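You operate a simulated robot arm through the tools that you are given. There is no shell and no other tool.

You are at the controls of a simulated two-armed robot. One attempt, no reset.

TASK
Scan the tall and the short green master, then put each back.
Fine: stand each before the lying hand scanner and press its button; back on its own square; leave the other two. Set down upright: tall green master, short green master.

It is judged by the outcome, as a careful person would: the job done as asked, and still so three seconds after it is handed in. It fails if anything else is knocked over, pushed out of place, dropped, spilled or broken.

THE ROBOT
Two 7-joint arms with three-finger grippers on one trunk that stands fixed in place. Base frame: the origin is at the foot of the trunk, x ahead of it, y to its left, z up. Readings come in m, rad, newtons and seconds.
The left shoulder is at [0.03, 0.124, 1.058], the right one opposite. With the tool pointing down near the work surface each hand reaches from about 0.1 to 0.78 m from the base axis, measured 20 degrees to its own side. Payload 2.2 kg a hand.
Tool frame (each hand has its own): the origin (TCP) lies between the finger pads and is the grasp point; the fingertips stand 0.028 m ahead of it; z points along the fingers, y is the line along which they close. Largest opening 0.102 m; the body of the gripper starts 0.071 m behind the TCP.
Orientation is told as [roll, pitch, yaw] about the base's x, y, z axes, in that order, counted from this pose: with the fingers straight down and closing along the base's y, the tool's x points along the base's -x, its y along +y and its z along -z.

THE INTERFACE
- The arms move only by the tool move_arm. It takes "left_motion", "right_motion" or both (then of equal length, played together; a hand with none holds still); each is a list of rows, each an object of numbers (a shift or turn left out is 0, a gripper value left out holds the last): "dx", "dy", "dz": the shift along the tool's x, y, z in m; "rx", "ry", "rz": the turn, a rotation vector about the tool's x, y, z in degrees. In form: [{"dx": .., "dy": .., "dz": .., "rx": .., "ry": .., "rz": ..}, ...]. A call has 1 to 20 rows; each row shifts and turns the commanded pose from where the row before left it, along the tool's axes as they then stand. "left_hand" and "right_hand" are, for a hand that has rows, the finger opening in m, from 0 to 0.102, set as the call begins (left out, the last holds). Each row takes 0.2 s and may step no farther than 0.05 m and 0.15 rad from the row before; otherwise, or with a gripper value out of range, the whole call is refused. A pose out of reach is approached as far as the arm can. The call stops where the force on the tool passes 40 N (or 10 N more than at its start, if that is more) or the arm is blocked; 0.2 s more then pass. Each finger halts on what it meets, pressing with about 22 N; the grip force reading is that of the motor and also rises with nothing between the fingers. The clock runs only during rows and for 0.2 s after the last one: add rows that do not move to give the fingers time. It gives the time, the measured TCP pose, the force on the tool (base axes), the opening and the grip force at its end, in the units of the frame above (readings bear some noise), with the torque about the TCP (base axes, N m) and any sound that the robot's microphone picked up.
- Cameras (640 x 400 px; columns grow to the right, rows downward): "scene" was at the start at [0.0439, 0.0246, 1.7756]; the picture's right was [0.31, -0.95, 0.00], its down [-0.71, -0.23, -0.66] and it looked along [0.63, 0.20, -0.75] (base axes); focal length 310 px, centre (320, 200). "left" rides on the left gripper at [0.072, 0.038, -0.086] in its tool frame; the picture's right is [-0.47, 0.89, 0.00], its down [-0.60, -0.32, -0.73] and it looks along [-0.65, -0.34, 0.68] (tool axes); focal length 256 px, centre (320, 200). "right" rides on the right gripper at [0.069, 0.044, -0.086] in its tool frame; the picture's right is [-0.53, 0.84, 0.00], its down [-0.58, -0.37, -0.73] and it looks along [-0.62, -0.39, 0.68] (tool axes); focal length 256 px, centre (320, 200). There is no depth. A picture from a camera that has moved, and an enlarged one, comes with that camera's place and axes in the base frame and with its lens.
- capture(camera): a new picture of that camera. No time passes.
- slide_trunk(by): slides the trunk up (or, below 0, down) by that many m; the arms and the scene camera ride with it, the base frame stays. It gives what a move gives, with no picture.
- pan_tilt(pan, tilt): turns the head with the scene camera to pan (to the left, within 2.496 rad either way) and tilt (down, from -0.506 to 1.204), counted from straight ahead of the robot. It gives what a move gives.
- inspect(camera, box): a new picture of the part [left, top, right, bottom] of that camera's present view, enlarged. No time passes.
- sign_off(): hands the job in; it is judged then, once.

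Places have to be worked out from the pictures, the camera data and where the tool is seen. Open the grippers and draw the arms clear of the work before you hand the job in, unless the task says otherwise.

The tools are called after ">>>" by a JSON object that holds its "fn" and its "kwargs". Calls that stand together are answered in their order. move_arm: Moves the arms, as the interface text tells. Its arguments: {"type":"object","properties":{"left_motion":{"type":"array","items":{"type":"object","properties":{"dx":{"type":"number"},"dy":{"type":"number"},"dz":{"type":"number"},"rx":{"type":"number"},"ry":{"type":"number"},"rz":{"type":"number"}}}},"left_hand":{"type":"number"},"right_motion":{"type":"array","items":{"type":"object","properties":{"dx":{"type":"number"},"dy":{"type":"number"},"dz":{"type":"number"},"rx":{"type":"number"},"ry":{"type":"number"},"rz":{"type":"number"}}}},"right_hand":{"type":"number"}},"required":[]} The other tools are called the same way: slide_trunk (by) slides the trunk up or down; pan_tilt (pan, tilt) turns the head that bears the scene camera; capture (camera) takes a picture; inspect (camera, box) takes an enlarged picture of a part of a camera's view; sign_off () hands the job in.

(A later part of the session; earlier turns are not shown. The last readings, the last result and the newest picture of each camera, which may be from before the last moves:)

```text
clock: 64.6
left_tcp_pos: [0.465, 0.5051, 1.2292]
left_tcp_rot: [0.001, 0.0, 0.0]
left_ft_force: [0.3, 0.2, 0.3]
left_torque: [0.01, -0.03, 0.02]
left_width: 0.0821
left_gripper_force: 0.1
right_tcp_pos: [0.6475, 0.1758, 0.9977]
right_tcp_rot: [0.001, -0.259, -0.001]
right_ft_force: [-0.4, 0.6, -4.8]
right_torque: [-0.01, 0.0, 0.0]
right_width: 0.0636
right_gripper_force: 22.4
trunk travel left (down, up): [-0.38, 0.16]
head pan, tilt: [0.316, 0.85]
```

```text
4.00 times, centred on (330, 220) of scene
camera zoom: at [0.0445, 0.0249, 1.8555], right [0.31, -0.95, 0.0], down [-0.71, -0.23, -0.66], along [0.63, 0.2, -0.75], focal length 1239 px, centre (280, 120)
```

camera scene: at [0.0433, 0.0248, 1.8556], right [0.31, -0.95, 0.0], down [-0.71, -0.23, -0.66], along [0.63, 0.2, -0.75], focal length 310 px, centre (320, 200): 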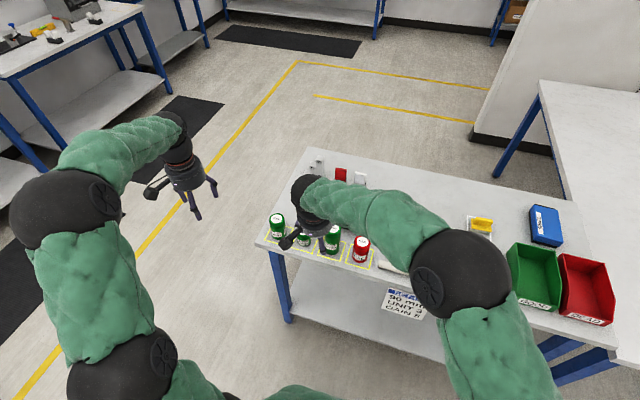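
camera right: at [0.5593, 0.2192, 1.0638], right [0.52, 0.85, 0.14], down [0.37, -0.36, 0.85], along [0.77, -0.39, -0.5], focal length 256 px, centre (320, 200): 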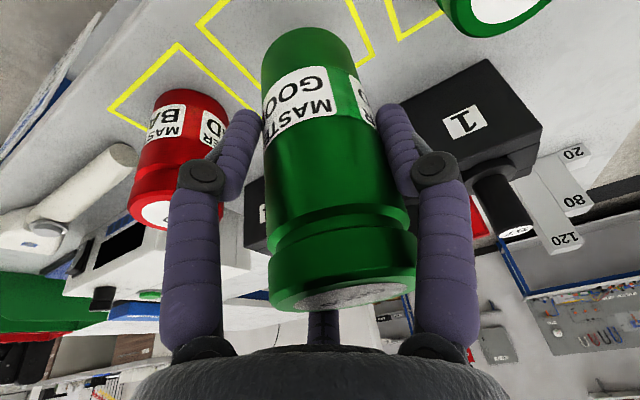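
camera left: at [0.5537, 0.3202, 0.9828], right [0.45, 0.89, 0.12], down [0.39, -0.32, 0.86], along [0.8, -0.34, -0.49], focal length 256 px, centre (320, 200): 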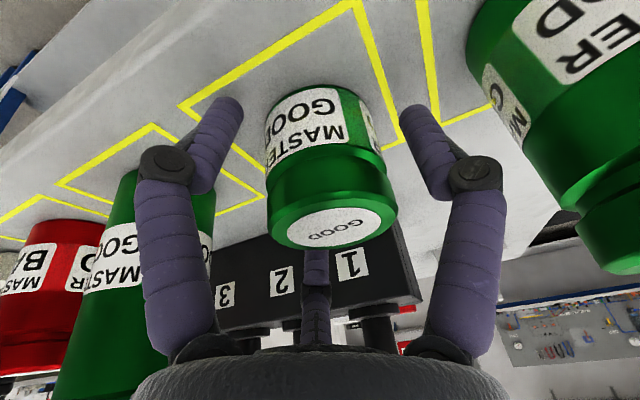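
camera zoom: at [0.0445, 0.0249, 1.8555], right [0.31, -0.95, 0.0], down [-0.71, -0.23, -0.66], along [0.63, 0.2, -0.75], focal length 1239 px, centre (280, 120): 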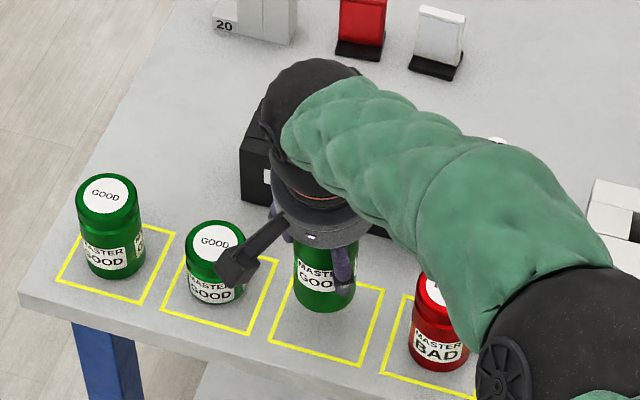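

The tall master (≈4.8 N) is held steady, base about 0.081 m below the TCP. I draw it back off the row, then carry it across in front of the table to the scanner side.

>>> {"fn": "move_arm", "kwargs": {"right_motion": [{"dx": 0.01915, "dz": -0.0155}, {"dx": 0.01915, "dz": -0.0155}, {"dx": 0.01915, "dz": -0.0155}, {"dx": 0.01915, "dz": -0.0155}, {"dx": 0.01915, "dz": -0.0155}, {"dx": 0.01915, "dz": -0.0155}, {}]}}

>>> {"fn": "move_arm", "kwargs": {"right_motion": [{"dy": -0.025}, {"dy": -0.04}, {"dy": -0.04}, {"dy": -0.04}, {"dy": -0.04}, {"dy": -0.04}, {"dy": -0.04}, {"dy": -0.04}, {"dy": -0.04}, {"dy": -0.04}, {"dy": -0.04}, {"dy": -0.035}, {}]}}

>>> {"fn": "capture", "kwargs": {"camera": "right"}}

>>> {"fn": "capture", "kwargs": {"camera": "scene"}}

```text
clock: 66.2
left_tcp_pos: [0.4656, 0.5057, 1.2283]
left_tcp_rot: [0.0, 0.002, 0.001]
left_ft_force: [-0.3, -0.4, -0.1]
left_torque: [0.02, 0.01, 0.0]
left_width: 0.082
left_gripper_force: 0.1
right_tcp_pos: [0.5134, 0.1756, 1.0575]
right_tcp_rot: [0.0, -0.26, -0.001]
right_ft_force: [0.2, -0.4, -5.3]
right_torque: [-0.03, -0.01, 0.02]
right_width: 0.0632
right_gripper_force: 22.0
trunk travel left (down, up): [-0.38, 0.16]
head pan, tilt: [0.316, 0.85]
```

```text
clock: 69.0
left_tcp_pos: [0.4653, 0.5075, 1.2286]
left_tcp_rot: [0.0, 0.0, 0.0]
left_ft_force: [0.1, 0.0, 0.3]
left_torque: [0.01, -0.04, -0.01]
left_width: 0.0819
left_gripper_force: 0.0
right_tcp_pos: [0.5137, -0.2849, 1.0574]
right_tcp_rot: [0.0, -0.26, 0.0]
right_ft_force: [0.8, 1.1, -4.2]
right_torque: [-0.02, 0.04, 0.03]
right_width: 0.0632
right_gripper_force: 22.1
trunk travel left (down, up): [-0.38, 0.16]
head pan, tilt: [0.316, 0.85]
```

```text
taken
camera right: at [0.4257, -0.2412, 1.1228], right [0.52, 0.85, 0.14], down [0.37, -0.36, 0.85], along [0.77, -0.39, -0.5], focal length 256 px, centre (320, 200)
```

right: 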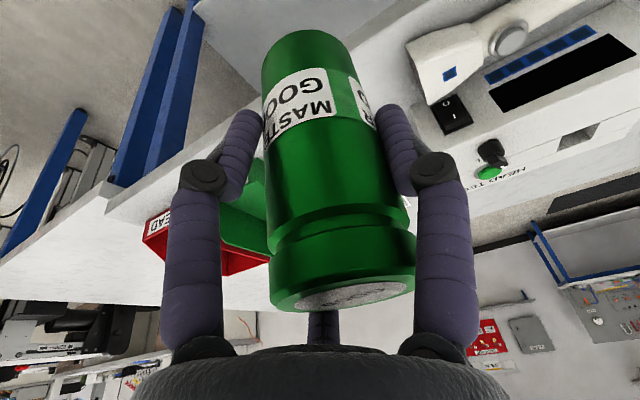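

```text
taken
camera scene: at [0.0442, 0.0253, 1.8556], right [0.31, -0.95, 0.0], down [-0.71, -0.23, -0.66], along [0.63, 0.2, -0.75], focal length 310 px, centre (320, 200)
```

scene: 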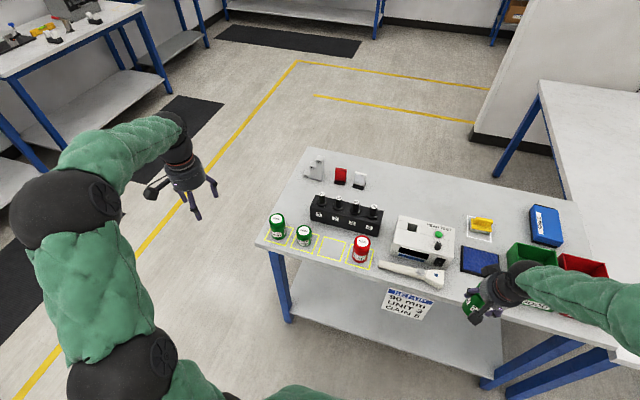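

I move the tall master forward over the scanning place.

>>> {"fn": "move_arm", "kwargs": {"right_motion": [{"dx": -0.01657, "dy": 0.0003, "dz": 0.01435}, {"dx": -0.01657, "dy": 0.0003, "dz": 0.01435}, {"dx": -0.01657, "dy": 0.0003, "dz": 0.01435}, {"dx": -0.01657, "dy": 0.0003, "dz": 0.01435}, {"dx": -0.01657, "dy": 0.0003, "dz": 0.01435}, {"dx": -0.01657, "dy": 0.0003, "dz": 0.01435}, {}]}}

>>> {"fn": "capture", "kwargs": {"camera": "right"}}

>>> {"fn": "inspect", "kwargs": {"camera": "scene", "box": [380, 210, 540, 310]}}

```text
clock: 70.6
left_tcp_pos: [0.4646, 0.5061, 1.2284]
left_tcp_rot: [-0.001, 0.0, 0.001]
left_ft_force: [-0.4, 0.7, 1.1]
left_torque: [-0.05, -0.01, 0.03]
left_width: 0.0821
left_gripper_force: 0.0
right_tcp_pos: [0.6324, -0.2829, 1.0012]
right_tcp_rot: [0.002, -0.262, 0.0]
right_ft_force: [-0.6, 0.3, -3.3]
right_torque: [0.0, 0.0, -0.03]
right_width: 0.0636
right_gripper_force: 21.7
trunk travel left (down, up): [-0.38, 0.16]
head pan, tilt: [0.316, 0.85]
```

```text
taken
camera right: at [0.5435, -0.2388, 1.0662], right [0.52, 0.84, 0.14], down [0.37, -0.37, 0.86], along [0.77, -0.39, -0.5], focal length 256 px, centre (320, 200)
```

right: 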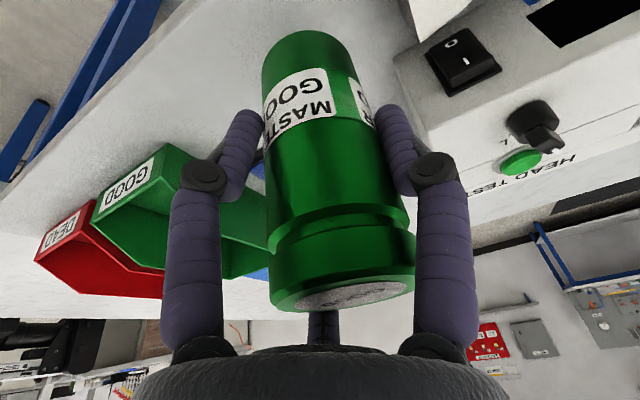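

```text
4.00 times, centred on (460, 260) of scene
camera zoom: at [0.0432, 0.0244, 1.8556], right [0.31, -0.95, 0.0], down [-0.71, -0.23, -0.66], along [0.63, 0.2, -0.75], focal length 1239 px, centre (-240, -40)
```

zoom: 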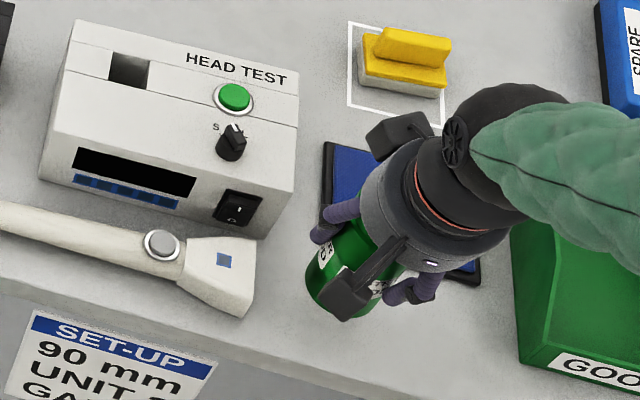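

Clear of the scanner and the pad. I lower toward the table.

>>> {"fn": "move_arm", "kwargs": {"right_motion": [{"dx": 0.0033, "dz": 0.0122}, {"dx": 0.0033, "dz": 0.0122}, {"dx": 0.003, "dz": 0.0112}, {}]}}

>>> {"fn": "move_arm", "kwargs": {"right_motion": [{"dx": 0.0005, "dz": 0.0019}, {}]}}

```text
clock: 71.6
left_tcp_pos: [0.4643, 0.5055, 1.2289]
left_tcp_rot: [0.001, -0.001, 0.0]
left_ft_force: [-0.8, -0.6, -0.1]
left_torque: [0.03, -0.01, -0.01]
left_width: 0.0822
left_gripper_force: 0.0
right_tcp_pos: [0.632, -0.2824, 0.9646]
right_tcp_rot: [0.0, -0.26, 0.0]
right_ft_force: [0.1, -0.4, -3.9]
right_torque: [-0.02, 0.02, 0.0]
right_width: 0.0635
right_gripper_force: 22.0
trunk travel left (down, up): [-0.38, 0.16]
head pan, tilt: [0.316, 0.85]
```

```text
clock: 72.2
left_tcp_pos: [0.4652, 0.505, 1.2277]
left_tcp_rot: [0.001, 0.0, 0.0]
left_ft_force: [0.6, 0.8, 0.1]
left_torque: [-0.03, 0.0, 0.0]
left_width: 0.0819
left_gripper_force: 0.2
right_tcp_pos: [0.6329, -0.2826, 0.9632]
right_tcp_rot: [-0.001, -0.261, 0.001]
right_ft_force: [0.6, 0.6, -4.7]
right_torque: [-0.02, 0.03, -0.01]
right_width: 0.0636
right_gripper_force: 22.4
trunk travel left (down, up): [-0.38, 0.16]
head pan, tilt: [0.316, 0.85]
```

>>> {"fn": "move_arm", "kwargs": {"right_motion": [{"dx": 0.0005, "dz": 0.0019}, {}]}}

>>> {"fn": "move_arm", "kwargs": {"right_motion": [{"dx": 0.0003, "dz": 0.0012}, {}]}}

```text
clock: 72.8
left_tcp_pos: [0.4649, 0.5048, 1.2283]
left_tcp_rot: [0.0, 0.002, -0.001]
left_ft_force: [0.3, 0.6, -0.2]
left_torque: [0.03, 0.01, -0.01]
left_width: 0.082
left_gripper_force: 0.1
right_tcp_pos: [0.6322, -0.2855, 0.9601]
right_tcp_rot: [-0.001, -0.26, 0.001]
right_ft_force: [-0.1, -0.5, -4.5]
right_torque: [-0.01, 0.01, -0.01]
right_width: 0.0635
right_gripper_force: 22.1
trunk travel left (down, up): [-0.38, 0.16]
head pan, tilt: [0.316, 0.85]
```

```text
clock: 73.4
left_tcp_pos: [0.4665, 0.5052, 1.229]
left_tcp_rot: [0.0, 0.0, 0.001]
left_ft_force: [-0.1, -0.1, 0.0]
left_torque: [-0.03, 0.02, 0.02]
left_width: 0.0818
left_gripper_force: 0.1
right_tcp_pos: [0.6321, -0.2833, 0.9595]
right_tcp_rot: [-0.002, -0.261, 0.001]
right_ft_force: [-0.4, 0.8, -0.7]
right_torque: [0.09, 0.16, -0.03]
right_width: 0.0635
right_gripper_force: 21.4
trunk travel left (down, up): [-0.38, 0.16]
head pan, tilt: [0.316, 0.85]
```

Contact begins (−4.5 → −0.7 N). One more millimetre, then release.

>>> {"fn": "move_arm", "kwargs": {"right_motion": [{"dx": 0.0002, "dz": 0.0008}, {}]}}

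>>> {"fn": "move_arm", "kwargs": {"right_motion": [{}, {}, {}], "right_hand": 0.084}}

>>> {"fn": "capture", "kwargs": {"camera": "right"}}

```text
clock: 74.0
left_tcp_pos: [0.4644, 0.5058, 1.2287]
left_tcp_rot: [0.002, 0.0, 0.0]
left_ft_force: [0.0, -0.9, -0.2]
left_torque: [-0.02, -0.02, -0.01]
left_width: 0.0819
left_gripper_force: 0.1
right_tcp_pos: [0.6322, -0.2833, 0.9601]
right_tcp_rot: [0.001, -0.263, -0.002]
right_ft_force: [-1.4, 3.1, 5.3]
right_torque: [0.32, 0.3, -0.02]
right_width: 0.0633
right_gripper_force: 21.9
trunk travel left (down, up): [-0.38, 0.16]
head pan, tilt: [0.316, 0.85]
```

```text
clock: 74.8
left_tcp_pos: [0.4651, 0.5047, 1.2294]
left_tcp_rot: [0.0, 0.0, 0.001]
left_ft_force: [0.3, 0.0, -0.7]
left_torque: [0.01, 0.02, -0.03]
left_width: 0.0818
left_gripper_force: 0.1
right_tcp_pos: [0.631, -0.2834, 0.9577]
right_tcp_rot: [0.0, -0.261, -0.001]
right_ft_force: [-0.2, 0.4, 0.6]
right_torque: [0.02, 0.05, 0.03]
right_width: 0.0842
right_gripper_force: 0.0
trunk travel left (down, up): [-0.38, 0.16]
head pan, tilt: [0.316, 0.85]
```

```text
taken
camera right: at [0.5429, -0.2401, 1.0243], right [0.52, 0.84, 0.14], down [0.37, -0.37, 0.86], along [0.77, -0.39, -0.5], focal length 256 px, centre (320, 200)
```

right: 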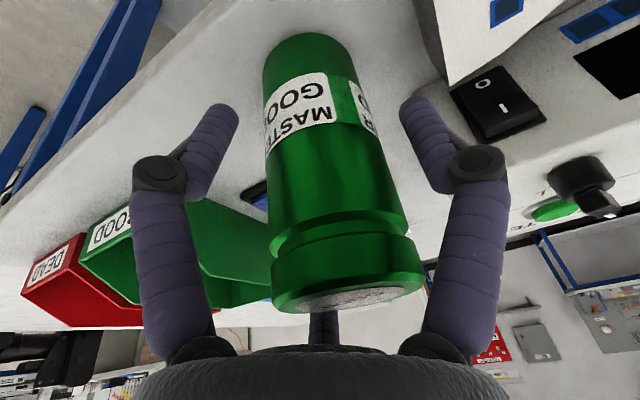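

The tall master stands free before the window. I lift straight up to clear its top, then look.

>>> {"fn": "move_arm", "kwargs": {"right_motion": [{"dx": -0.0039, "dz": -0.0145}, {"dx": -0.0052, "dz": -0.0193}, {"dx": -0.0052, "dz": -0.0193}, {"dx": -0.0052, "dz": -0.0193}, {"dx": -0.0052, "dz": -0.0193}, {"dx": -0.0052, "dz": -0.0193}, {"dx": -0.0052, "dz": -0.0193}, {}]}}

>>> {"fn": "inspect", "kwargs": {"camera": "scene", "box": [380, 210, 540, 310]}}

>>> {"fn": "capture", "kwargs": {"camera": "right"}}

```text
clock: 76.6
left_tcp_pos: [0.4654, 0.505, 1.2279]
left_tcp_rot: [0.001, -0.002, 0.0]
left_ft_force: [0.4, 0.0, 0.6]
left_torque: [0.0, 0.0, -0.04]
left_width: 0.082
left_gripper_force: 0.0
right_tcp_pos: [0.6315, -0.2842, 1.093]
right_tcp_rot: [0.0, -0.261, 0.0]
right_ft_force: [-0.4, -0.6, -0.1]
right_torque: [0.04, 0.04, 0.01]
right_width: 0.084
right_gripper_force: 0.0
trunk travel left (down, up): [-0.38, 0.16]
head pan, tilt: [0.316, 0.85]
```

```text
4.00 times, centred on (460, 260) of scene
camera zoom: at [0.0443, 0.0245, 1.8556], right [0.31, -0.95, 0.0], down [-0.71, -0.23, -0.66], along [0.63, 0.2, -0.75], focal length 1239 px, centre (-240, -40)
```

zoom: 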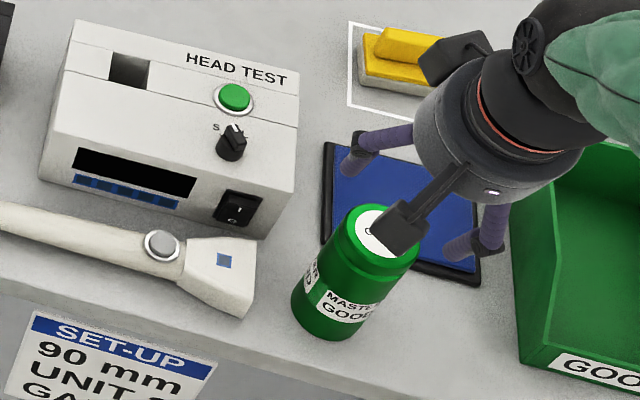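

```text
taken
camera right: at [0.5438, -0.2396, 1.159], right [0.52, 0.84, 0.14], down [0.37, -0.37, 0.85], along [0.77, -0.39, -0.5], focal length 256 px, centre (320, 200)
```

right: 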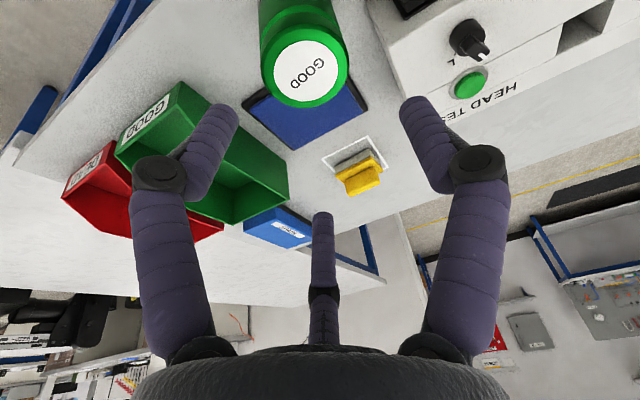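

The tall master stands squarely before the window. I straighten the right hand, close the fingers and move over the button.

>>> {"fn": "move_arm", "kwargs": {"right_motion": [{"ry": 7.5}, {"ry": 7.5}, {"dx": 0.0004, "dy": 0.0365}, {"dx": 0.0004, "dy": 0.0365}, {"dx": 0.0004, "dy": 0.0365}, {"dx": 0.0004, "dy": 0.0365}, {}], "right_hand": 0.0}}

>>> {"fn": "capture", "kwargs": {"camera": "right"}}

```text
clock: 78.2
left_tcp_pos: [0.4652, 0.5047, 1.2279]
left_tcp_rot: [0.001, 0.001, 0.0]
left_ft_force: [1.1, 0.0, -0.8]
left_torque: [0.02, -0.05, 0.06]
left_width: 0.0818
left_gripper_force: 0.1
right_tcp_pos: [0.6302, -0.1391, 1.0937]
right_tcp_rot: [0.002, -0.001, -0.001]
right_ft_force: [0.6, -0.2, -0.6]
right_torque: [-0.01, 0.04, -0.02]
right_width: 0.0019
right_gripper_force: 22.0
trunk travel left (down, up): [-0.38, 0.16]
head pan, tilt: [0.316, 0.85]
```

```text
taken
camera right: at [0.5616, -0.0946, 1.18], right [0.54, 0.84, 0.0], down [0.58, -0.37, 0.73], along [0.62, -0.39, -0.68], focal length 256 px, centre (320, 200)
```

right: 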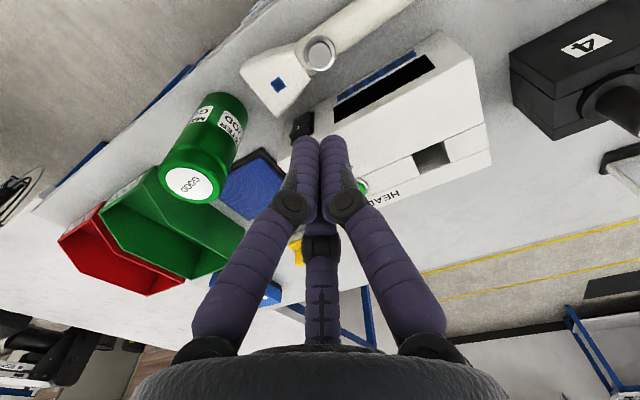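

Button centre confirmed at (0.629, −0.138), right under the fingertips. I descend to just above it.

>>> {"fn": "move_arm", "kwargs": {"right_motion": [{"dz": 0.027}, {"dz": 0.027}, {"dz": 0.027}, {"dz": 0.027}, {"dz": 0.02}, {"dz": 0.008}, {"dz": 0.006}, {}]}}

>>> {"fn": "inspect", "kwargs": {"camera": "scene", "box": [380, 210, 540, 310]}}

>>> {"fn": "inspect", "kwargs": {"camera": "right", "box": [270, 80, 370, 160]}}

```text
clock: 80.0
left_tcp_pos: [0.4654, 0.5059, 1.228]
left_tcp_rot: [0.0, 0.0, 0.0]
left_ft_force: [0.1, 0.2, 0.0]
left_torque: [0.01, -0.01, -0.01]
left_width: 0.0819
left_gripper_force: 0.2
right_tcp_pos: [0.6294, -0.1381, 0.9507]
right_tcp_rot: [0.0, 0.0, -0.001]
right_ft_force: [0.4, -0.1, 0.0]
right_torque: [0.01, -0.01, 0.01]
right_width: 0.0022
right_gripper_force: 22.2
trunk travel left (down, up): [-0.38, 0.16]
head pan, tilt: [0.316, 0.85]
```

```text
4.00 times, centred on (460, 260) of scene
camera zoom: at [0.0438, 0.0246, 1.8556], right [0.31, -0.95, 0.0], down [-0.71, -0.23, -0.66], along [0.63, 0.2, -0.75], focal length 1239 px, centre (-240, -40)
```

zoom: 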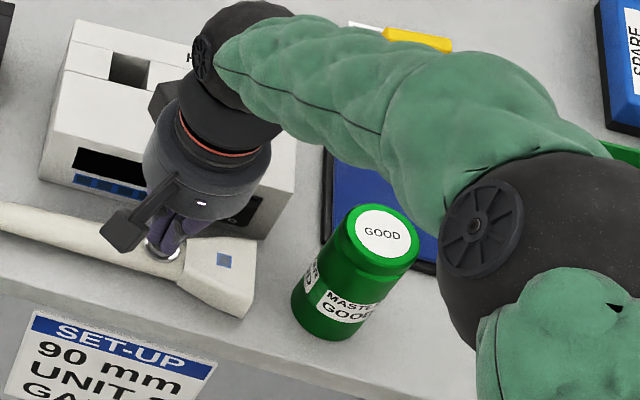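

```text
5.00 times, centred on (320, 120) of right
camera zoom: at [0.5613, -0.094, 1.0375], right [0.53, 0.84, 0.0], down [0.58, -0.37, 0.73], along [0.62, -0.39, -0.68], focal length 1280 px, centre (320, 600)
```

zoom: 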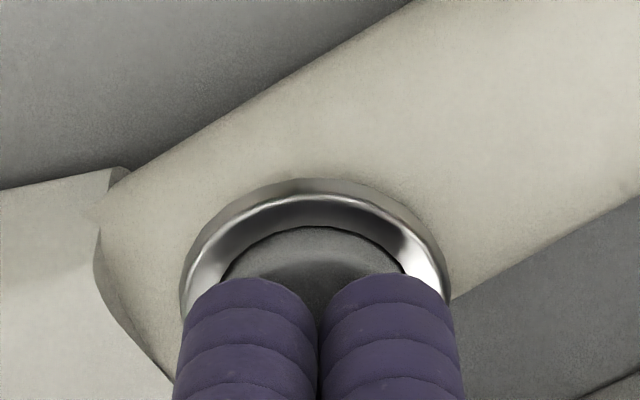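

The fingertips are centred on the button and the tall master stands before the window. I press down gently as before.

>>> {"fn": "move_arm", "kwargs": {"right_motion": [{"dz": 0.003}, {"dz": 0.002}, {"dz": 0.002}, {}]}}

>>> {"fn": "inspect", "kwargs": {"camera": "scene", "box": [380, 210, 540, 310]}}

```text
clock: 81.0
left_tcp_pos: [0.4652, 0.5049, 1.2293]
left_tcp_rot: [0.001, 0.0, 0.001]
left_ft_force: [0.7, -0.1, 0.1]
left_torque: [-0.04, 0.01, 0.0]
left_width: 0.0818
left_gripper_force: 0.0
right_tcp_pos: [0.6299, -0.1362, 0.9445]
right_tcp_rot: [0.0, 0.0, 0.0]
right_ft_force: [-0.4, -0.1, 1.0]
right_torque: [0.0, -0.01, -0.01]
right_width: 0.0022
right_gripper_force: 22.2
trunk travel left (down, up): [-0.38, 0.16]
head pan, tilt: [0.316, 0.85]
heard: click
```

```text
4.00 times, centred on (460, 260) of scene
camera zoom: at [0.0437, 0.0246, 1.8556], right [0.31, -0.95, 0.0], down [-0.71, -0.23, -0.66], along [0.63, 0.2, -0.75], focal length 1239 px, centre (-240, -40)
```

zoom: 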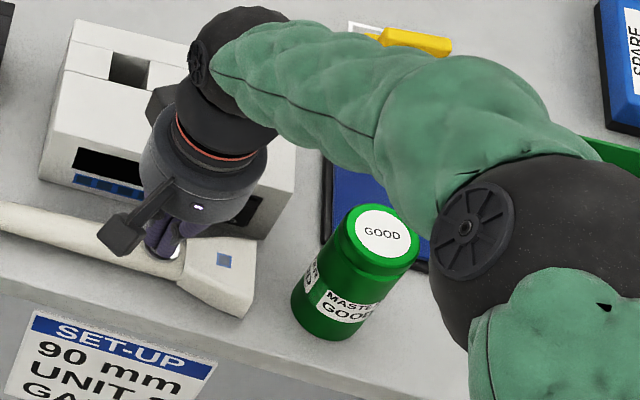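

The click was heard but the indicator is not lit in this view yet; last time it showed after pressing slightly deeper and holding. I do the same.

>>> {"fn": "move_arm", "kwargs": {"right_motion": [{"dz": 0.0015}]}}

>>> {"fn": "inspect", "kwargs": {"camera": "scene", "box": [400, 240, 480, 290]}}

>>> {"fn": "move_arm", "kwargs": {"right_motion": [{}]}}

>>> {"fn": "inspect", "kwargs": {"camera": "scene", "box": [400, 240, 480, 290]}}

```text
clock: 81.4
left_tcp_pos: [0.4651, 0.5055, 1.2285]
left_tcp_rot: [0.0, 0.001, -0.001]
left_ft_force: [0.6, 0.2, 0.2]
left_torque: [0.02, 0.02, -0.01]
left_width: 0.0824
left_gripper_force: 0.1
right_tcp_pos: [0.6299, -0.1367, 0.9436]
right_tcp_rot: [0.001, 0.0, 0.001]
right_ft_force: [-0.5, -0.4, 2.2]
right_torque: [0.0, 0.02, 0.0]
right_width: 0.0022
right_gripper_force: 22.1
trunk travel left (down, up): [-0.38, 0.16]
head pan, tilt: [0.316, 0.85]
```

```text
8.00 times, centred on (440, 265) of scene
camera zoom: at [0.0437, 0.0248, 1.8556], right [0.31, -0.95, 0.0], down [-0.71, -0.23, -0.66], along [0.63, 0.2, -0.75], focal length 2478 px, centre (-640, -320)
```

zoom: 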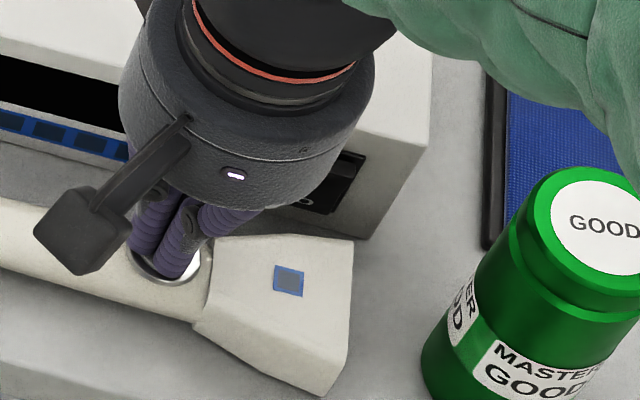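

```text
clock: 81.8
left_tcp_pos: [0.4662, 0.5048, 1.2285]
left_tcp_rot: [0.0, 0.0, 0.0]
left_ft_force: [0.2, -0.4, -0.1]
left_torque: [0.0, 0.0, 0.02]
left_width: 0.082
left_gripper_force: 0.0
right_tcp_pos: [0.6311, -0.1369, 0.9431]
right_tcp_rot: [-0.001, -0.001, 0.0]
right_ft_force: [-0.6, 0.1, 1.3]
right_torque: [-0.01, 0.02, -0.01]
right_width: 0.0023
right_gripper_force: 22.0
trunk travel left (down, up): [-0.38, 0.16]
head pan, tilt: [0.316, 0.85]
```

```text
8.00 times, centred on (440, 265) of scene
camera zoom: at [0.0438, 0.0247, 1.8556], right [0.31, -0.95, 0.0], down [-0.71, -0.23, -0.66], along [0.63, 0.2, -0.75], focal length 2478 px, centre (-640, -320)
```

zoom: 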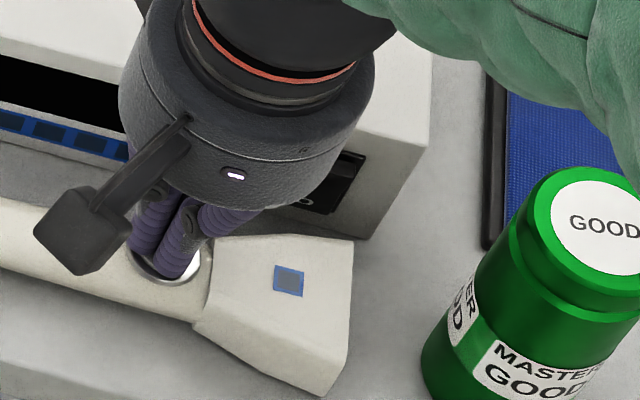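

No green light yet; the first time the TCP was at z 0.9418 with 3.5 N. I press about 1.5 mm deeper.

>>> {"fn": "move_arm", "kwargs": {"right_motion": [{"dz": 0.0015}, {}]}}

>>> {"fn": "inspect", "kwargs": {"camera": "scene", "box": [400, 240, 480, 290]}}

```text
clock: 82.4
left_tcp_pos: [0.4648, 0.5061, 1.2298]
left_tcp_rot: [0.0, 0.002, 0.0]
left_ft_force: [-0.5, -0.2, 0.0]
left_torque: [-0.02, -0.01, 0.02]
left_width: 0.0822
left_gripper_force: 0.0
right_tcp_pos: [0.6301, -0.1369, 0.9419]
right_tcp_rot: [-0.002, -0.003, -0.002]
right_ft_force: [0.2, 0.9, 4.7]
right_torque: [-0.04, 0.0, 0.01]
right_width: 0.006
right_gripper_force: 22.2
trunk travel left (down, up): [-0.38, 0.16]
head pan, tilt: [0.316, 0.85]
```

```text
8.00 times, centred on (440, 265) of scene
camera zoom: at [0.0434, 0.0249, 1.8556], right [0.31, -0.95, 0.0], down [-0.71, -0.23, -0.66], along [0.63, 0.2, -0.75], focal length 2478 px, centre (-640, -320)
```

zoom: 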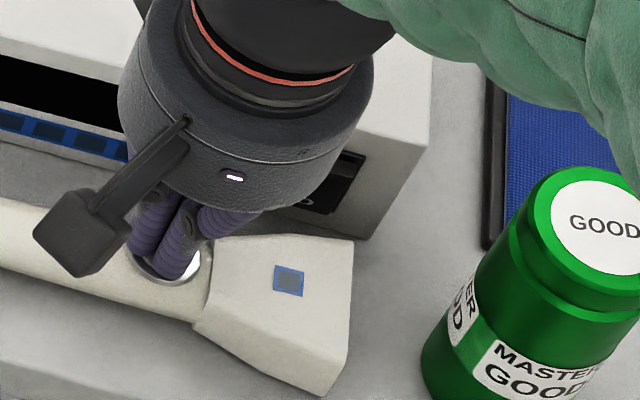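

Still dark, but the deep press has lasted only about 0.4 s here. I hold it a little longer and look again.

>>> {"fn": "move_arm", "kwargs": {"right_motion": [{}, {}]}}

>>> {"fn": "inspect", "kwargs": {"camera": "scene", "box": [400, 240, 480, 290]}}

```text
clock: 83.0
left_tcp_pos: [0.4653, 0.5059, 1.229]
left_tcp_rot: [0.0, -0.001, 0.0]
left_ft_force: [0.1, -0.1, 0.0]
left_torque: [-0.01, -0.01, -0.04]
left_width: 0.0819
left_gripper_force: 0.0
right_tcp_pos: [0.6312, -0.1378, 0.9422]
right_tcp_rot: [0.0, 0.0, 0.001]
right_ft_force: [2.1, 0.8, 6.5]
right_torque: [0.01, -0.01, 0.01]
right_width: 0.006
right_gripper_force: 22.4
trunk travel left (down, up): [-0.38, 0.16]
head pan, tilt: [0.316, 0.85]
```

```text
8.00 times, centred on (440, 265) of scene
camera zoom: at [0.0435, 0.0249, 1.8556], right [0.31, -0.95, 0.0], down [-0.71, -0.23, -0.66], along [0.63, 0.2, -0.75], focal length 2478 px, centre (-640, -320)
```

zoom: 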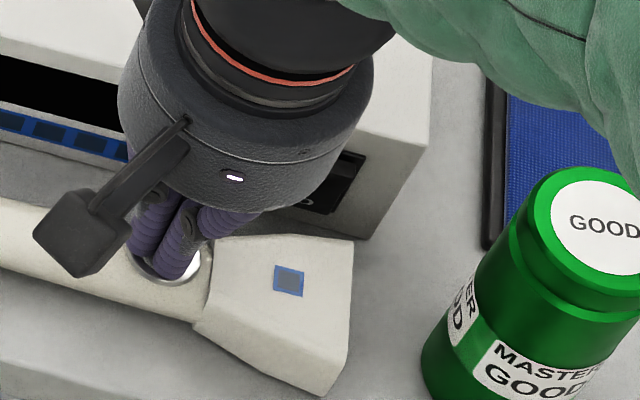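

No read this time: the tall master's label sits higher (z≈0.926–0.956) than the short one's (≈0.902), above the window, so at 4 cm it is probably out of the scan cone. I lift off the button and will re-stand the tall master farther from the window.

>>> {"fn": "move_arm", "kwargs": {"right_motion": [{"dz": -0.005}, {"dz": -0.02}, {"dz": -0.03}, {"dz": -0.03}, {"dz": -0.03}, {"dz": -0.03}, {}]}}

>>> {"fn": "inspect", "kwargs": {"camera": "scene", "box": [400, 230, 500, 300]}}

>>> {"fn": "inspect", "kwargs": {"camera": "right", "box": [140, 20, 380, 200]}}

```text
clock: 84.6
left_tcp_pos: [0.4655, 0.506, 1.2287]
left_tcp_rot: [0.0, -0.002, 0.001]
left_ft_force: [0.2, -0.5, -0.4]
left_torque: [0.0, 0.01, 0.01]
left_width: 0.0821
left_gripper_force: 0.2
right_tcp_pos: [0.6283, -0.1352, 1.0861]
right_tcp_rot: [-0.001, 0.001, 0.0]
right_ft_force: [0.4, 0.1, -0.3]
right_torque: [-0.01, -0.01, 0.0]
right_width: 0.0022
right_gripper_force: 22.2
trunk travel left (down, up): [-0.38, 0.16]
head pan, tilt: [0.316, 0.85]
```

```text
5.71 times, centred on (450, 265) of scene
camera zoom: at [0.0445, 0.0245, 1.8556], right [0.31, -0.95, 0.0], down [-0.71, -0.23, -0.66], along [0.63, 0.2, -0.75], focal length 1770 px, centre (-423, -171)
```

zoom: 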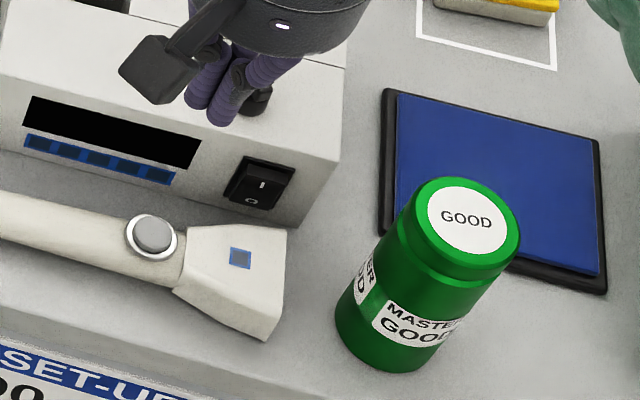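

```text
2.22 times, centred on (260, 110) of right
camera zoom: at [0.5596, -0.0919, 1.1726], right [0.53, 0.85, 0.0], down [0.58, -0.37, 0.73], along [0.62, -0.39, -0.68], focal length 569 px, centre (453, 400)
```

zoom: 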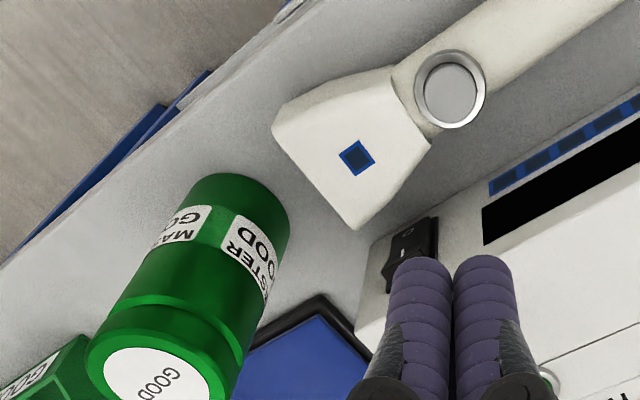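

The tall master is undisturbed. I tilt the right hand again, open it and return over the tall master to re-grip it.

>>> {"fn": "move_arm", "kwargs": {"right_motion": [{"dx": -0.0035, "dz": -0.01}, {"ry": -7.5}, {"ry": -7.5}, {"dy": -0.03}, {"dy": -0.04}, {"dy": -0.04}, {"dy": -0.038}, {}, {}], "right_hand": 0.086}}

>>> {"fn": "capture", "kwargs": {"camera": "right"}}

```text
clock: 86.6
left_tcp_pos: [0.4645, 0.5049, 1.2294]
left_tcp_rot: [0.0, 0.0, 0.0]
left_ft_force: [0.6, -0.3, 0.2]
left_torque: [0.06, -0.01, 0.02]
left_width: 0.082
left_gripper_force: 0.1
right_tcp_pos: [0.6333, -0.2872, 1.0975]
right_tcp_rot: [0.001, -0.262, 0.0]
right_ft_force: [-0.2, 0.2, -0.7]
right_torque: [0.03, 0.03, 0.03]
right_width: 0.086
right_gripper_force: 0.1
trunk travel left (down, up): [-0.38, 0.16]
head pan, tilt: [0.316, 0.85]
```

```text
taken
camera right: at [0.5455, -0.2434, 1.1631], right [0.52, 0.84, 0.14], down [0.37, -0.37, 0.85], along [0.77, -0.39, -0.5], focal length 256 px, centre (320, 200)
```

right: 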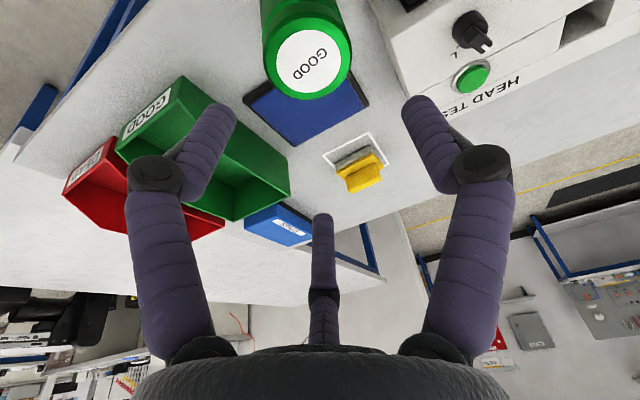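

The TCP is about 3–4 mm past the master's centre in y; I correct that while descending vertically around it.

>>> {"fn": "move_arm", "kwargs": {"right_motion": [{"dx": 0.0053, "dy": 0.0018, "dz": 0.0191}, {"dx": 0.0053, "dy": 0.0018, "dz": 0.0191}, {"dx": 0.0053, "dz": 0.0191}, {"dx": 0.0053, "dz": 0.0191}, {"dx": 0.0053, "dz": 0.0191}, {"dx": 0.0053, "dz": 0.0191}, {"dx": 0.0053, "dz": 0.0191}, {}]}}

>>> {"fn": "capture", "kwargs": {"camera": "right"}}

```text
clock: 88.4
left_tcp_pos: [0.4641, 0.5048, 1.2286]
left_tcp_rot: [-0.001, 0.0, 0.0]
left_ft_force: [-0.2, 0.5, 0.9]
left_torque: [0.01, -0.01, -0.01]
left_width: 0.0821
left_gripper_force: 0.1
right_tcp_pos: [0.6336, -0.2806, 0.9587]
right_tcp_rot: [0.0, -0.261, -0.001]
right_ft_force: [0.3, 0.0, 0.2]
right_torque: [0.01, 0.01, -0.02]
right_width: 0.0861
right_gripper_force: 0.1
trunk travel left (down, up): [-0.38, 0.16]
head pan, tilt: [0.316, 0.85]
```

```text
taken
camera right: at [0.5447, -0.2373, 1.0233], right [0.52, 0.84, 0.14], down [0.37, -0.37, 0.86], along [0.77, -0.39, -0.5], focal length 256 px, centre (320, 200)
```

right: 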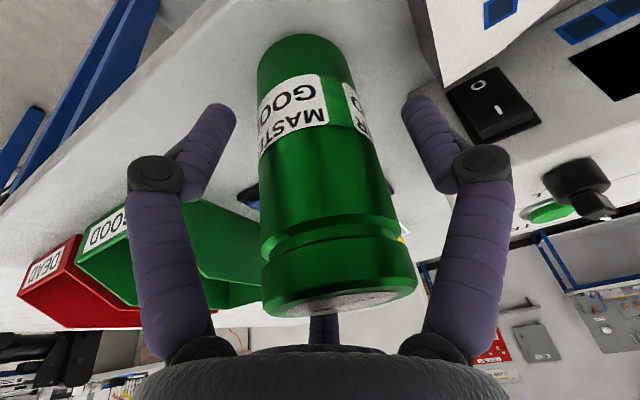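

>>> {"fn": "move_arm", "kwargs": {"right_motion": [{"dy": -0.0025}, {}]}}

>>> {"fn": "move_arm", "kwargs": {"right_motion": [{}, {}, {}, {}], "right_hand": 0.03}}

>>> {"fn": "capture", "kwargs": {"camera": "right"}}

```text
clock: 89.0
left_tcp_pos: [0.4645, 0.5056, 1.2285]
left_tcp_rot: [0.0, 0.0, 0.0]
left_ft_force: [0.3, 0.2, 0.1]
left_torque: [0.02, 0.03, -0.02]
left_width: 0.0821
left_gripper_force: 0.0
right_tcp_pos: [0.6335, -0.2849, 0.958]
right_tcp_rot: [0.0, -0.262, -0.001]
right_ft_force: [-0.7, 0.1, 0.2]
right_torque: [0.03, -0.03, 0.01]
right_width: 0.0864
right_gripper_force: 0.0
trunk travel left (down, up): [-0.38, 0.16]
head pan, tilt: [0.316, 0.85]
```

```text
clock: 90.0
left_tcp_pos: [0.4646, 0.5055, 1.2284]
left_tcp_rot: [-0.001, 0.002, -0.001]
left_ft_force: [0.4, -0.5, 0.2]
left_torque: [-0.04, -0.02, 0.02]
left_width: 0.0818
left_gripper_force: 0.1
right_tcp_pos: [0.6348, -0.2849, 0.9602]
right_tcp_rot: [0.001, -0.266, -0.001]
right_ft_force: [2.4, -2.6, 9.2]
right_torque: [0.07, 0.1, -0.03]
right_width: 0.0632
right_gripper_force: 22.5
trunk travel left (down, up): [-0.38, 0.16]
head pan, tilt: [0.316, 0.85]
```

```text
taken
camera right: at [0.5454, -0.2404, 1.0247], right [0.52, 0.84, 0.14], down [0.37, -0.36, 0.86], along [0.77, -0.39, -0.5], focal length 256 px, centre (320, 200)
```

right: 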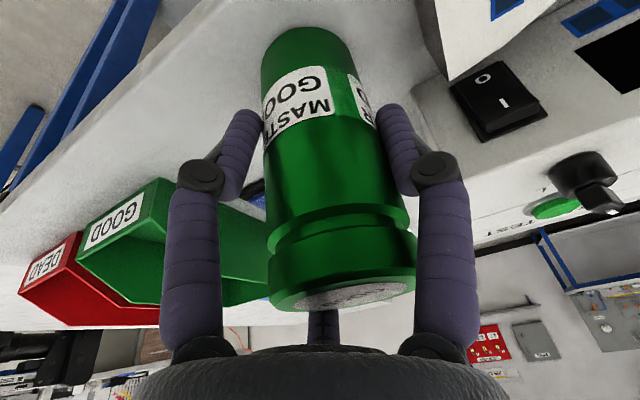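

Gripped again. I lift 2 cm, shift 4.6 cm farther from the window (about 90 mm gap, as on the set-up sign), and lower.

>>> {"fn": "move_arm", "kwargs": {"right_motion": [{"dx": -0.0026, "dz": -0.0097}, {"dx": -0.0026, "dz": -0.0097}, {"dy": -0.0155}, {"dy": -0.0155}, {"dy": -0.015}, {}]}}

>>> {"fn": "capture", "kwargs": {"camera": "right"}}

```text
clock: 91.4
left_tcp_pos: [0.4651, 0.505, 1.229]
left_tcp_rot: [0.0, 0.0, 0.001]
left_ft_force: [-0.4, -0.3, 0.3]
left_torque: [-0.01, -0.01, 0.03]
left_width: 0.082
left_gripper_force: 0.1
right_tcp_pos: [0.633, -0.3304, 0.9754]
right_tcp_rot: [0.001, -0.26, 0.001]
right_ft_force: [0.2, 0.3, -4.1]
right_torque: [-0.02, 0.02, -0.04]
right_width: 0.063
right_gripper_force: 21.7
trunk travel left (down, up): [-0.38, 0.16]
head pan, tilt: [0.316, 0.85]
```

```text
taken
camera right: at [0.5447, -0.286, 1.043], right [0.52, 0.85, 0.14], down [0.37, -0.37, 0.85], along [0.77, -0.39, -0.5], focal length 256 px, centre (320, 200)
```

right: 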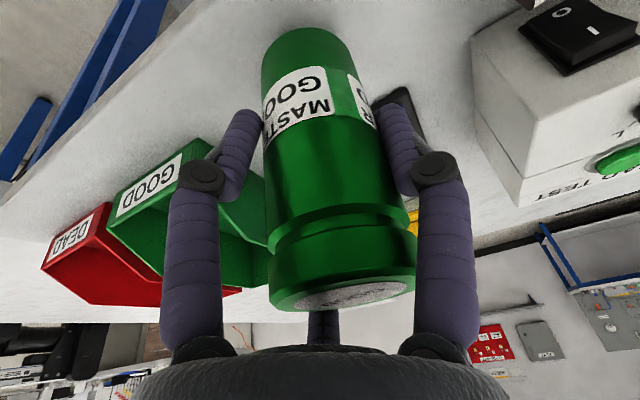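

>>> {"fn": "move_arm", "kwargs": {"right_motion": [{"dx": 0.0021, "dz": 0.0077}, {"dx": 0.0021, "dz": 0.0077}, {}]}}

>>> {"fn": "move_arm", "kwargs": {"right_motion": [{"dx": 0.0004, "dz": 0.0015}, {}]}}

>>> {"fn": "move_arm", "kwargs": {"right_motion": [{"dx": 0.0003, "dz": 0.001}, {}]}}

```text
clock: 92.2
left_tcp_pos: [0.4661, 0.5061, 1.229]
left_tcp_rot: [-0.001, 0.001, -0.001]
left_ft_force: [1.0, -0.1, 0.6]
left_torque: [0.03, -0.03, -0.02]
left_width: 0.0818
left_gripper_force: 0.0
right_tcp_pos: [0.6337, -0.3311, 0.9617]
right_tcp_rot: [0.0, -0.262, -0.001]
right_ft_force: [0.5, 0.4, -4.0]
right_torque: [-0.02, -0.02, 0.0]
right_width: 0.0632
right_gripper_force: 22.1
trunk travel left (down, up): [-0.38, 0.16]
head pan, tilt: [0.316, 0.85]
```

```text
clock: 92.8
left_tcp_pos: [0.4662, 0.5062, 1.2288]
left_tcp_rot: [-0.001, -0.002, 0.001]
left_ft_force: [0.0, 0.5, -0.3]
left_torque: [0.02, 0.0, 0.01]
left_width: 0.0821
left_gripper_force: 0.1
right_tcp_pos: [0.6339, -0.3303, 0.9601]
right_tcp_rot: [0.0, -0.261, -0.002]
right_ft_force: [0.5, -0.1, -3.7]
right_torque: [0.02, 0.0, 0.03]
right_width: 0.0632
right_gripper_force: 21.9
trunk travel left (down, up): [-0.38, 0.16]
head pan, tilt: [0.316, 0.85]
```

```text
clock: 93.4
left_tcp_pos: [0.465, 0.5066, 1.2277]
left_tcp_rot: [0.0, 0.0, 0.001]
left_ft_force: [0.2, -0.5, -0.7]
left_torque: [0.0, -0.02, 0.01]
left_width: 0.0821
left_gripper_force: 0.1
right_tcp_pos: [0.634, -0.33, 0.9589]
right_tcp_rot: [0.001, -0.264, -0.001]
right_ft_force: [-1.3, 0.8, -2.6]
right_torque: [0.08, 0.06, 0.0]
right_width: 0.0634
right_gripper_force: 22.0
trunk travel left (down, up): [-0.38, 0.16]
head pan, tilt: [0.316, 0.85]
```

>>> {"fn": "move_arm", "kwargs": {"right_motion": [{"dx": 0.0003, "dz": 0.0011}, {}]}}

>>> {"fn": "move_arm", "kwargs": {"right_motion": [{}, {}, {}], "right_hand": 0.086}}

>>> {"fn": "capture", "kwargs": {"camera": "right"}}

```text
clock: 94.0
left_tcp_pos: [0.4643, 0.5056, 1.2288]
left_tcp_rot: [0.0, -0.001, 0.001]
left_ft_force: [-0.7, 1.0, -0.1]
left_torque: [-0.01, 0.03, -0.02]
left_width: 0.082
left_gripper_force: 0.0
right_tcp_pos: [0.6333, -0.3304, 0.9598]
right_tcp_rot: [0.0, -0.264, -0.004]
right_ft_force: [-1.0, 1.4, 5.9]
right_torque: [0.31, 0.28, -0.02]
right_width: 0.0629
right_gripper_force: 21.6
trunk travel left (down, up): [-0.38, 0.16]
head pan, tilt: [0.316, 0.85]
```

```text
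clock: 94.8
left_tcp_pos: [0.4648, 0.5052, 1.2288]
left_tcp_rot: [0.002, 0.0, 0.001]
left_ft_force: [0.1, 0.1, -0.2]
left_torque: [0.02, 0.01, -0.03]
left_width: 0.0819
left_gripper_force: 0.2
right_tcp_pos: [0.6336, -0.3315, 0.9578]
right_tcp_rot: [-0.001, -0.262, 0.0]
right_ft_force: [0.1, -0.3, 0.0]
right_torque: [-0.03, 0.0, -0.01]
right_width: 0.0861
right_gripper_force: 0.1
trunk travel left (down, up): [-0.38, 0.16]
head pan, tilt: [0.316, 0.85]
```

```text
taken
camera right: at [0.5438, -0.2867, 1.0239], right [0.52, 0.84, 0.14], down [0.37, -0.37, 0.86], along [0.77, -0.39, -0.5], focal length 256 px, centre (320, 200)
```

right: 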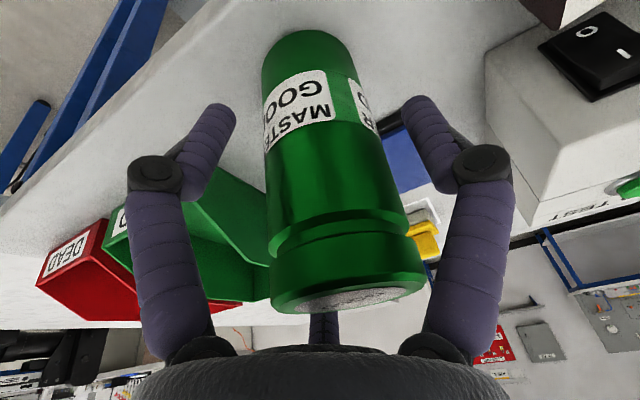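

It stands free at about (0.634, −0.331). I lift straight up clear of it.

>>> {"fn": "move_arm", "kwargs": {"right_motion": [{"dx": -0.0039, "dz": -0.0145}, {"dx": -0.0052, "dz": -0.0193}, {"dx": -0.0052, "dz": -0.0193}, {"dx": -0.0052, "dz": -0.0193}, {"dx": -0.0052, "dz": -0.0193}, {"dx": -0.0052, "dz": -0.0193}, {"dx": -0.0052, "dz": -0.0193}]}}

>>> {"fn": "move_arm", "kwargs": {"right_motion": [{"ry": 7.5}, {"ry": 7.5}, {"dx": 0.0008, "dy": 0.0385}, {"dx": 0.0008, "dy": 0.0385}, {"dx": 0.0008, "dy": 0.0385}, {"dx": 0.0008, "dy": 0.0385}, {"dx": 0.0008, "dy": 0.0385}, {}], "right_hand": 0.0}}

>>> {"fn": "inspect", "kwargs": {"camera": "scene", "box": [380, 210, 540, 310]}}

>>> {"fn": "capture", "kwargs": {"camera": "right"}}

```text
clock: 96.4
left_tcp_pos: [0.4651, 0.5057, 1.229]
left_tcp_rot: [0.001, 0.0, 0.0]
left_ft_force: [0.9, 0.1, 0.1]
left_torque: [-0.02, -0.04, 0.02]
left_width: 0.0818
left_gripper_force: 0.2
right_tcp_pos: [0.6298, -0.3302, 1.0947]
right_tcp_rot: [-0.001, -0.26, -0.001]
right_ft_force: [-0.9, 0.2, 0.1]
right_torque: [-0.01, -0.03, -0.03]
right_width: 0.0859
right_gripper_force: 0.1
trunk travel left (down, up): [-0.38, 0.16]
head pan, tilt: [0.316, 0.85]
```

```text
clock: 98.2
left_tcp_pos: [0.4635, 0.506, 1.23]
left_tcp_rot: [-0.001, 0.0, -0.002]
left_ft_force: [0.3, 0.2, -0.2]
left_torque: [0.0, 0.01, -0.03]
left_width: 0.082
left_gripper_force: 0.1
right_tcp_pos: [0.6279, -0.1383, 1.0925]
right_tcp_rot: [0.002, 0.001, -0.003]
right_ft_force: [-0.1, -0.7, 0.2]
right_torque: [0.05, -0.02, 0.02]
right_width: 0.0022
right_gripper_force: 22.1
trunk travel left (down, up): [-0.38, 0.16]
head pan, tilt: [0.316, 0.85]
```

```text
4.00 times, centred on (460, 260) of scene
camera zoom: at [0.0439, 0.0235, 1.8556], right [0.31, -0.95, 0.0], down [-0.71, -0.23, -0.66], along [0.63, 0.21, -0.75], focal length 1239 px, centre (-240, -40)
```

zoom: 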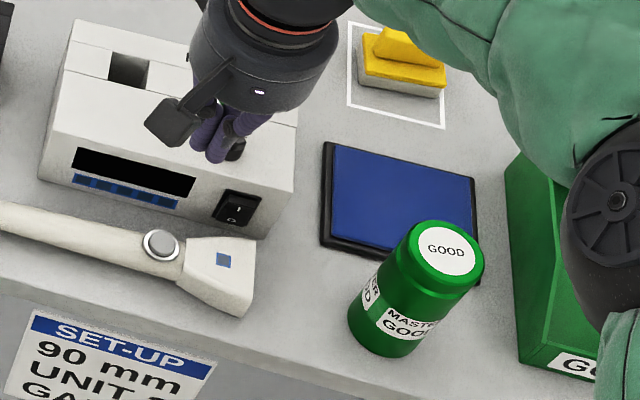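

```text
taken
camera right: at [0.5596, -0.0941, 1.1797], right [0.54, 0.84, 0.0], down [0.58, -0.37, 0.73], along [0.62, -0.39, -0.68], focal length 256 px, centre (320, 200)
```

right: 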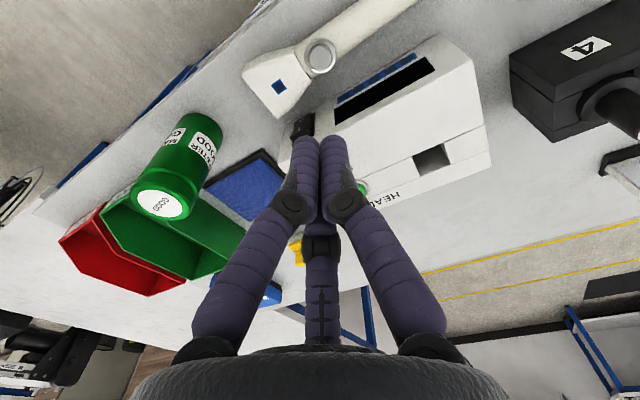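

The tall master now stands about 9 cm from the window. I lower to just above the button again.

>>> {"fn": "move_arm", "kwargs": {"right_motion": [{"dx": -0.0015, "dz": 0.027}, {"dz": 0.027}, {"dz": 0.027}, {"dz": 0.027}, {"dz": 0.02}, {"dz": 0.008}, {"dz": 0.006}, {}]}}

>>> {"fn": "move_arm", "kwargs": {"right_motion": [{"dz": 0.003}, {"dz": 0.002}, {"dz": 0.002}, {}]}}

>>> {"fn": "inspect", "kwargs": {"camera": "scene", "box": [400, 230, 500, 300]}}

```text
clock: 100.0
left_tcp_pos: [0.4653, 0.5055, 1.2285]
left_tcp_rot: [0.001, 0.0, 0.0]
left_ft_force: [0.4, -0.2, -0.3]
left_torque: [0.0, -0.02, 0.02]
left_width: 0.0821
left_gripper_force: 0.2
right_tcp_pos: [0.6294, -0.1389, 0.9501]
right_tcp_rot: [0.0, 0.001, -0.001]
right_ft_force: [-0.4, 0.3, -0.3]
right_torque: [0.0, -0.01, -0.01]
right_width: 0.0021
right_gripper_force: 22.0
trunk travel left (down, up): [-0.38, 0.16]
head pan, tilt: [0.316, 0.85]
```

```text
clock: 101.0
left_tcp_pos: [0.4644, 0.505, 1.2295]
left_tcp_rot: [0.0, 0.0, 0.001]
left_ft_force: [0.0, 0.8, 0.2]
left_torque: [0.0, -0.03, 0.0]
left_width: 0.0821
left_gripper_force: 0.1
right_tcp_pos: [0.6294, -0.1376, 0.9449]
right_tcp_rot: [0.001, -0.001, -0.001]
right_ft_force: [0.3, -0.4, -0.5]
right_torque: [-0.02, -0.01, 0.02]
right_width: 0.0021
right_gripper_force: 21.9
trunk travel left (down, up): [-0.38, 0.16]
head pan, tilt: [0.316, 0.85]
heard: click
```

```text
5.71 times, centred on (450, 265) of scene
camera zoom: at [0.0438, 0.0246, 1.8556], right [0.31, -0.95, 0.0], down [-0.71, -0.23, -0.66], along [0.63, 0.2, -0.75], focal length 1770 px, centre (-423, -171)
```

zoom: 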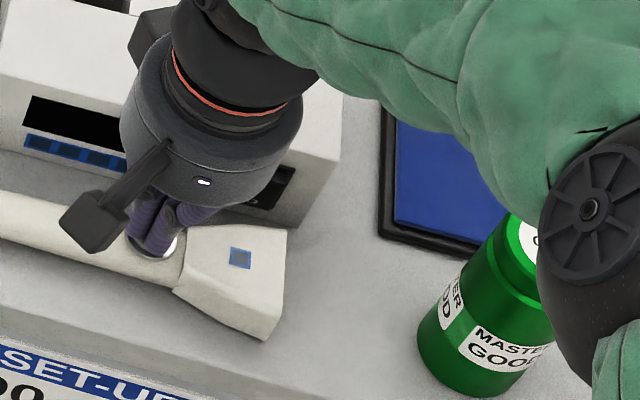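

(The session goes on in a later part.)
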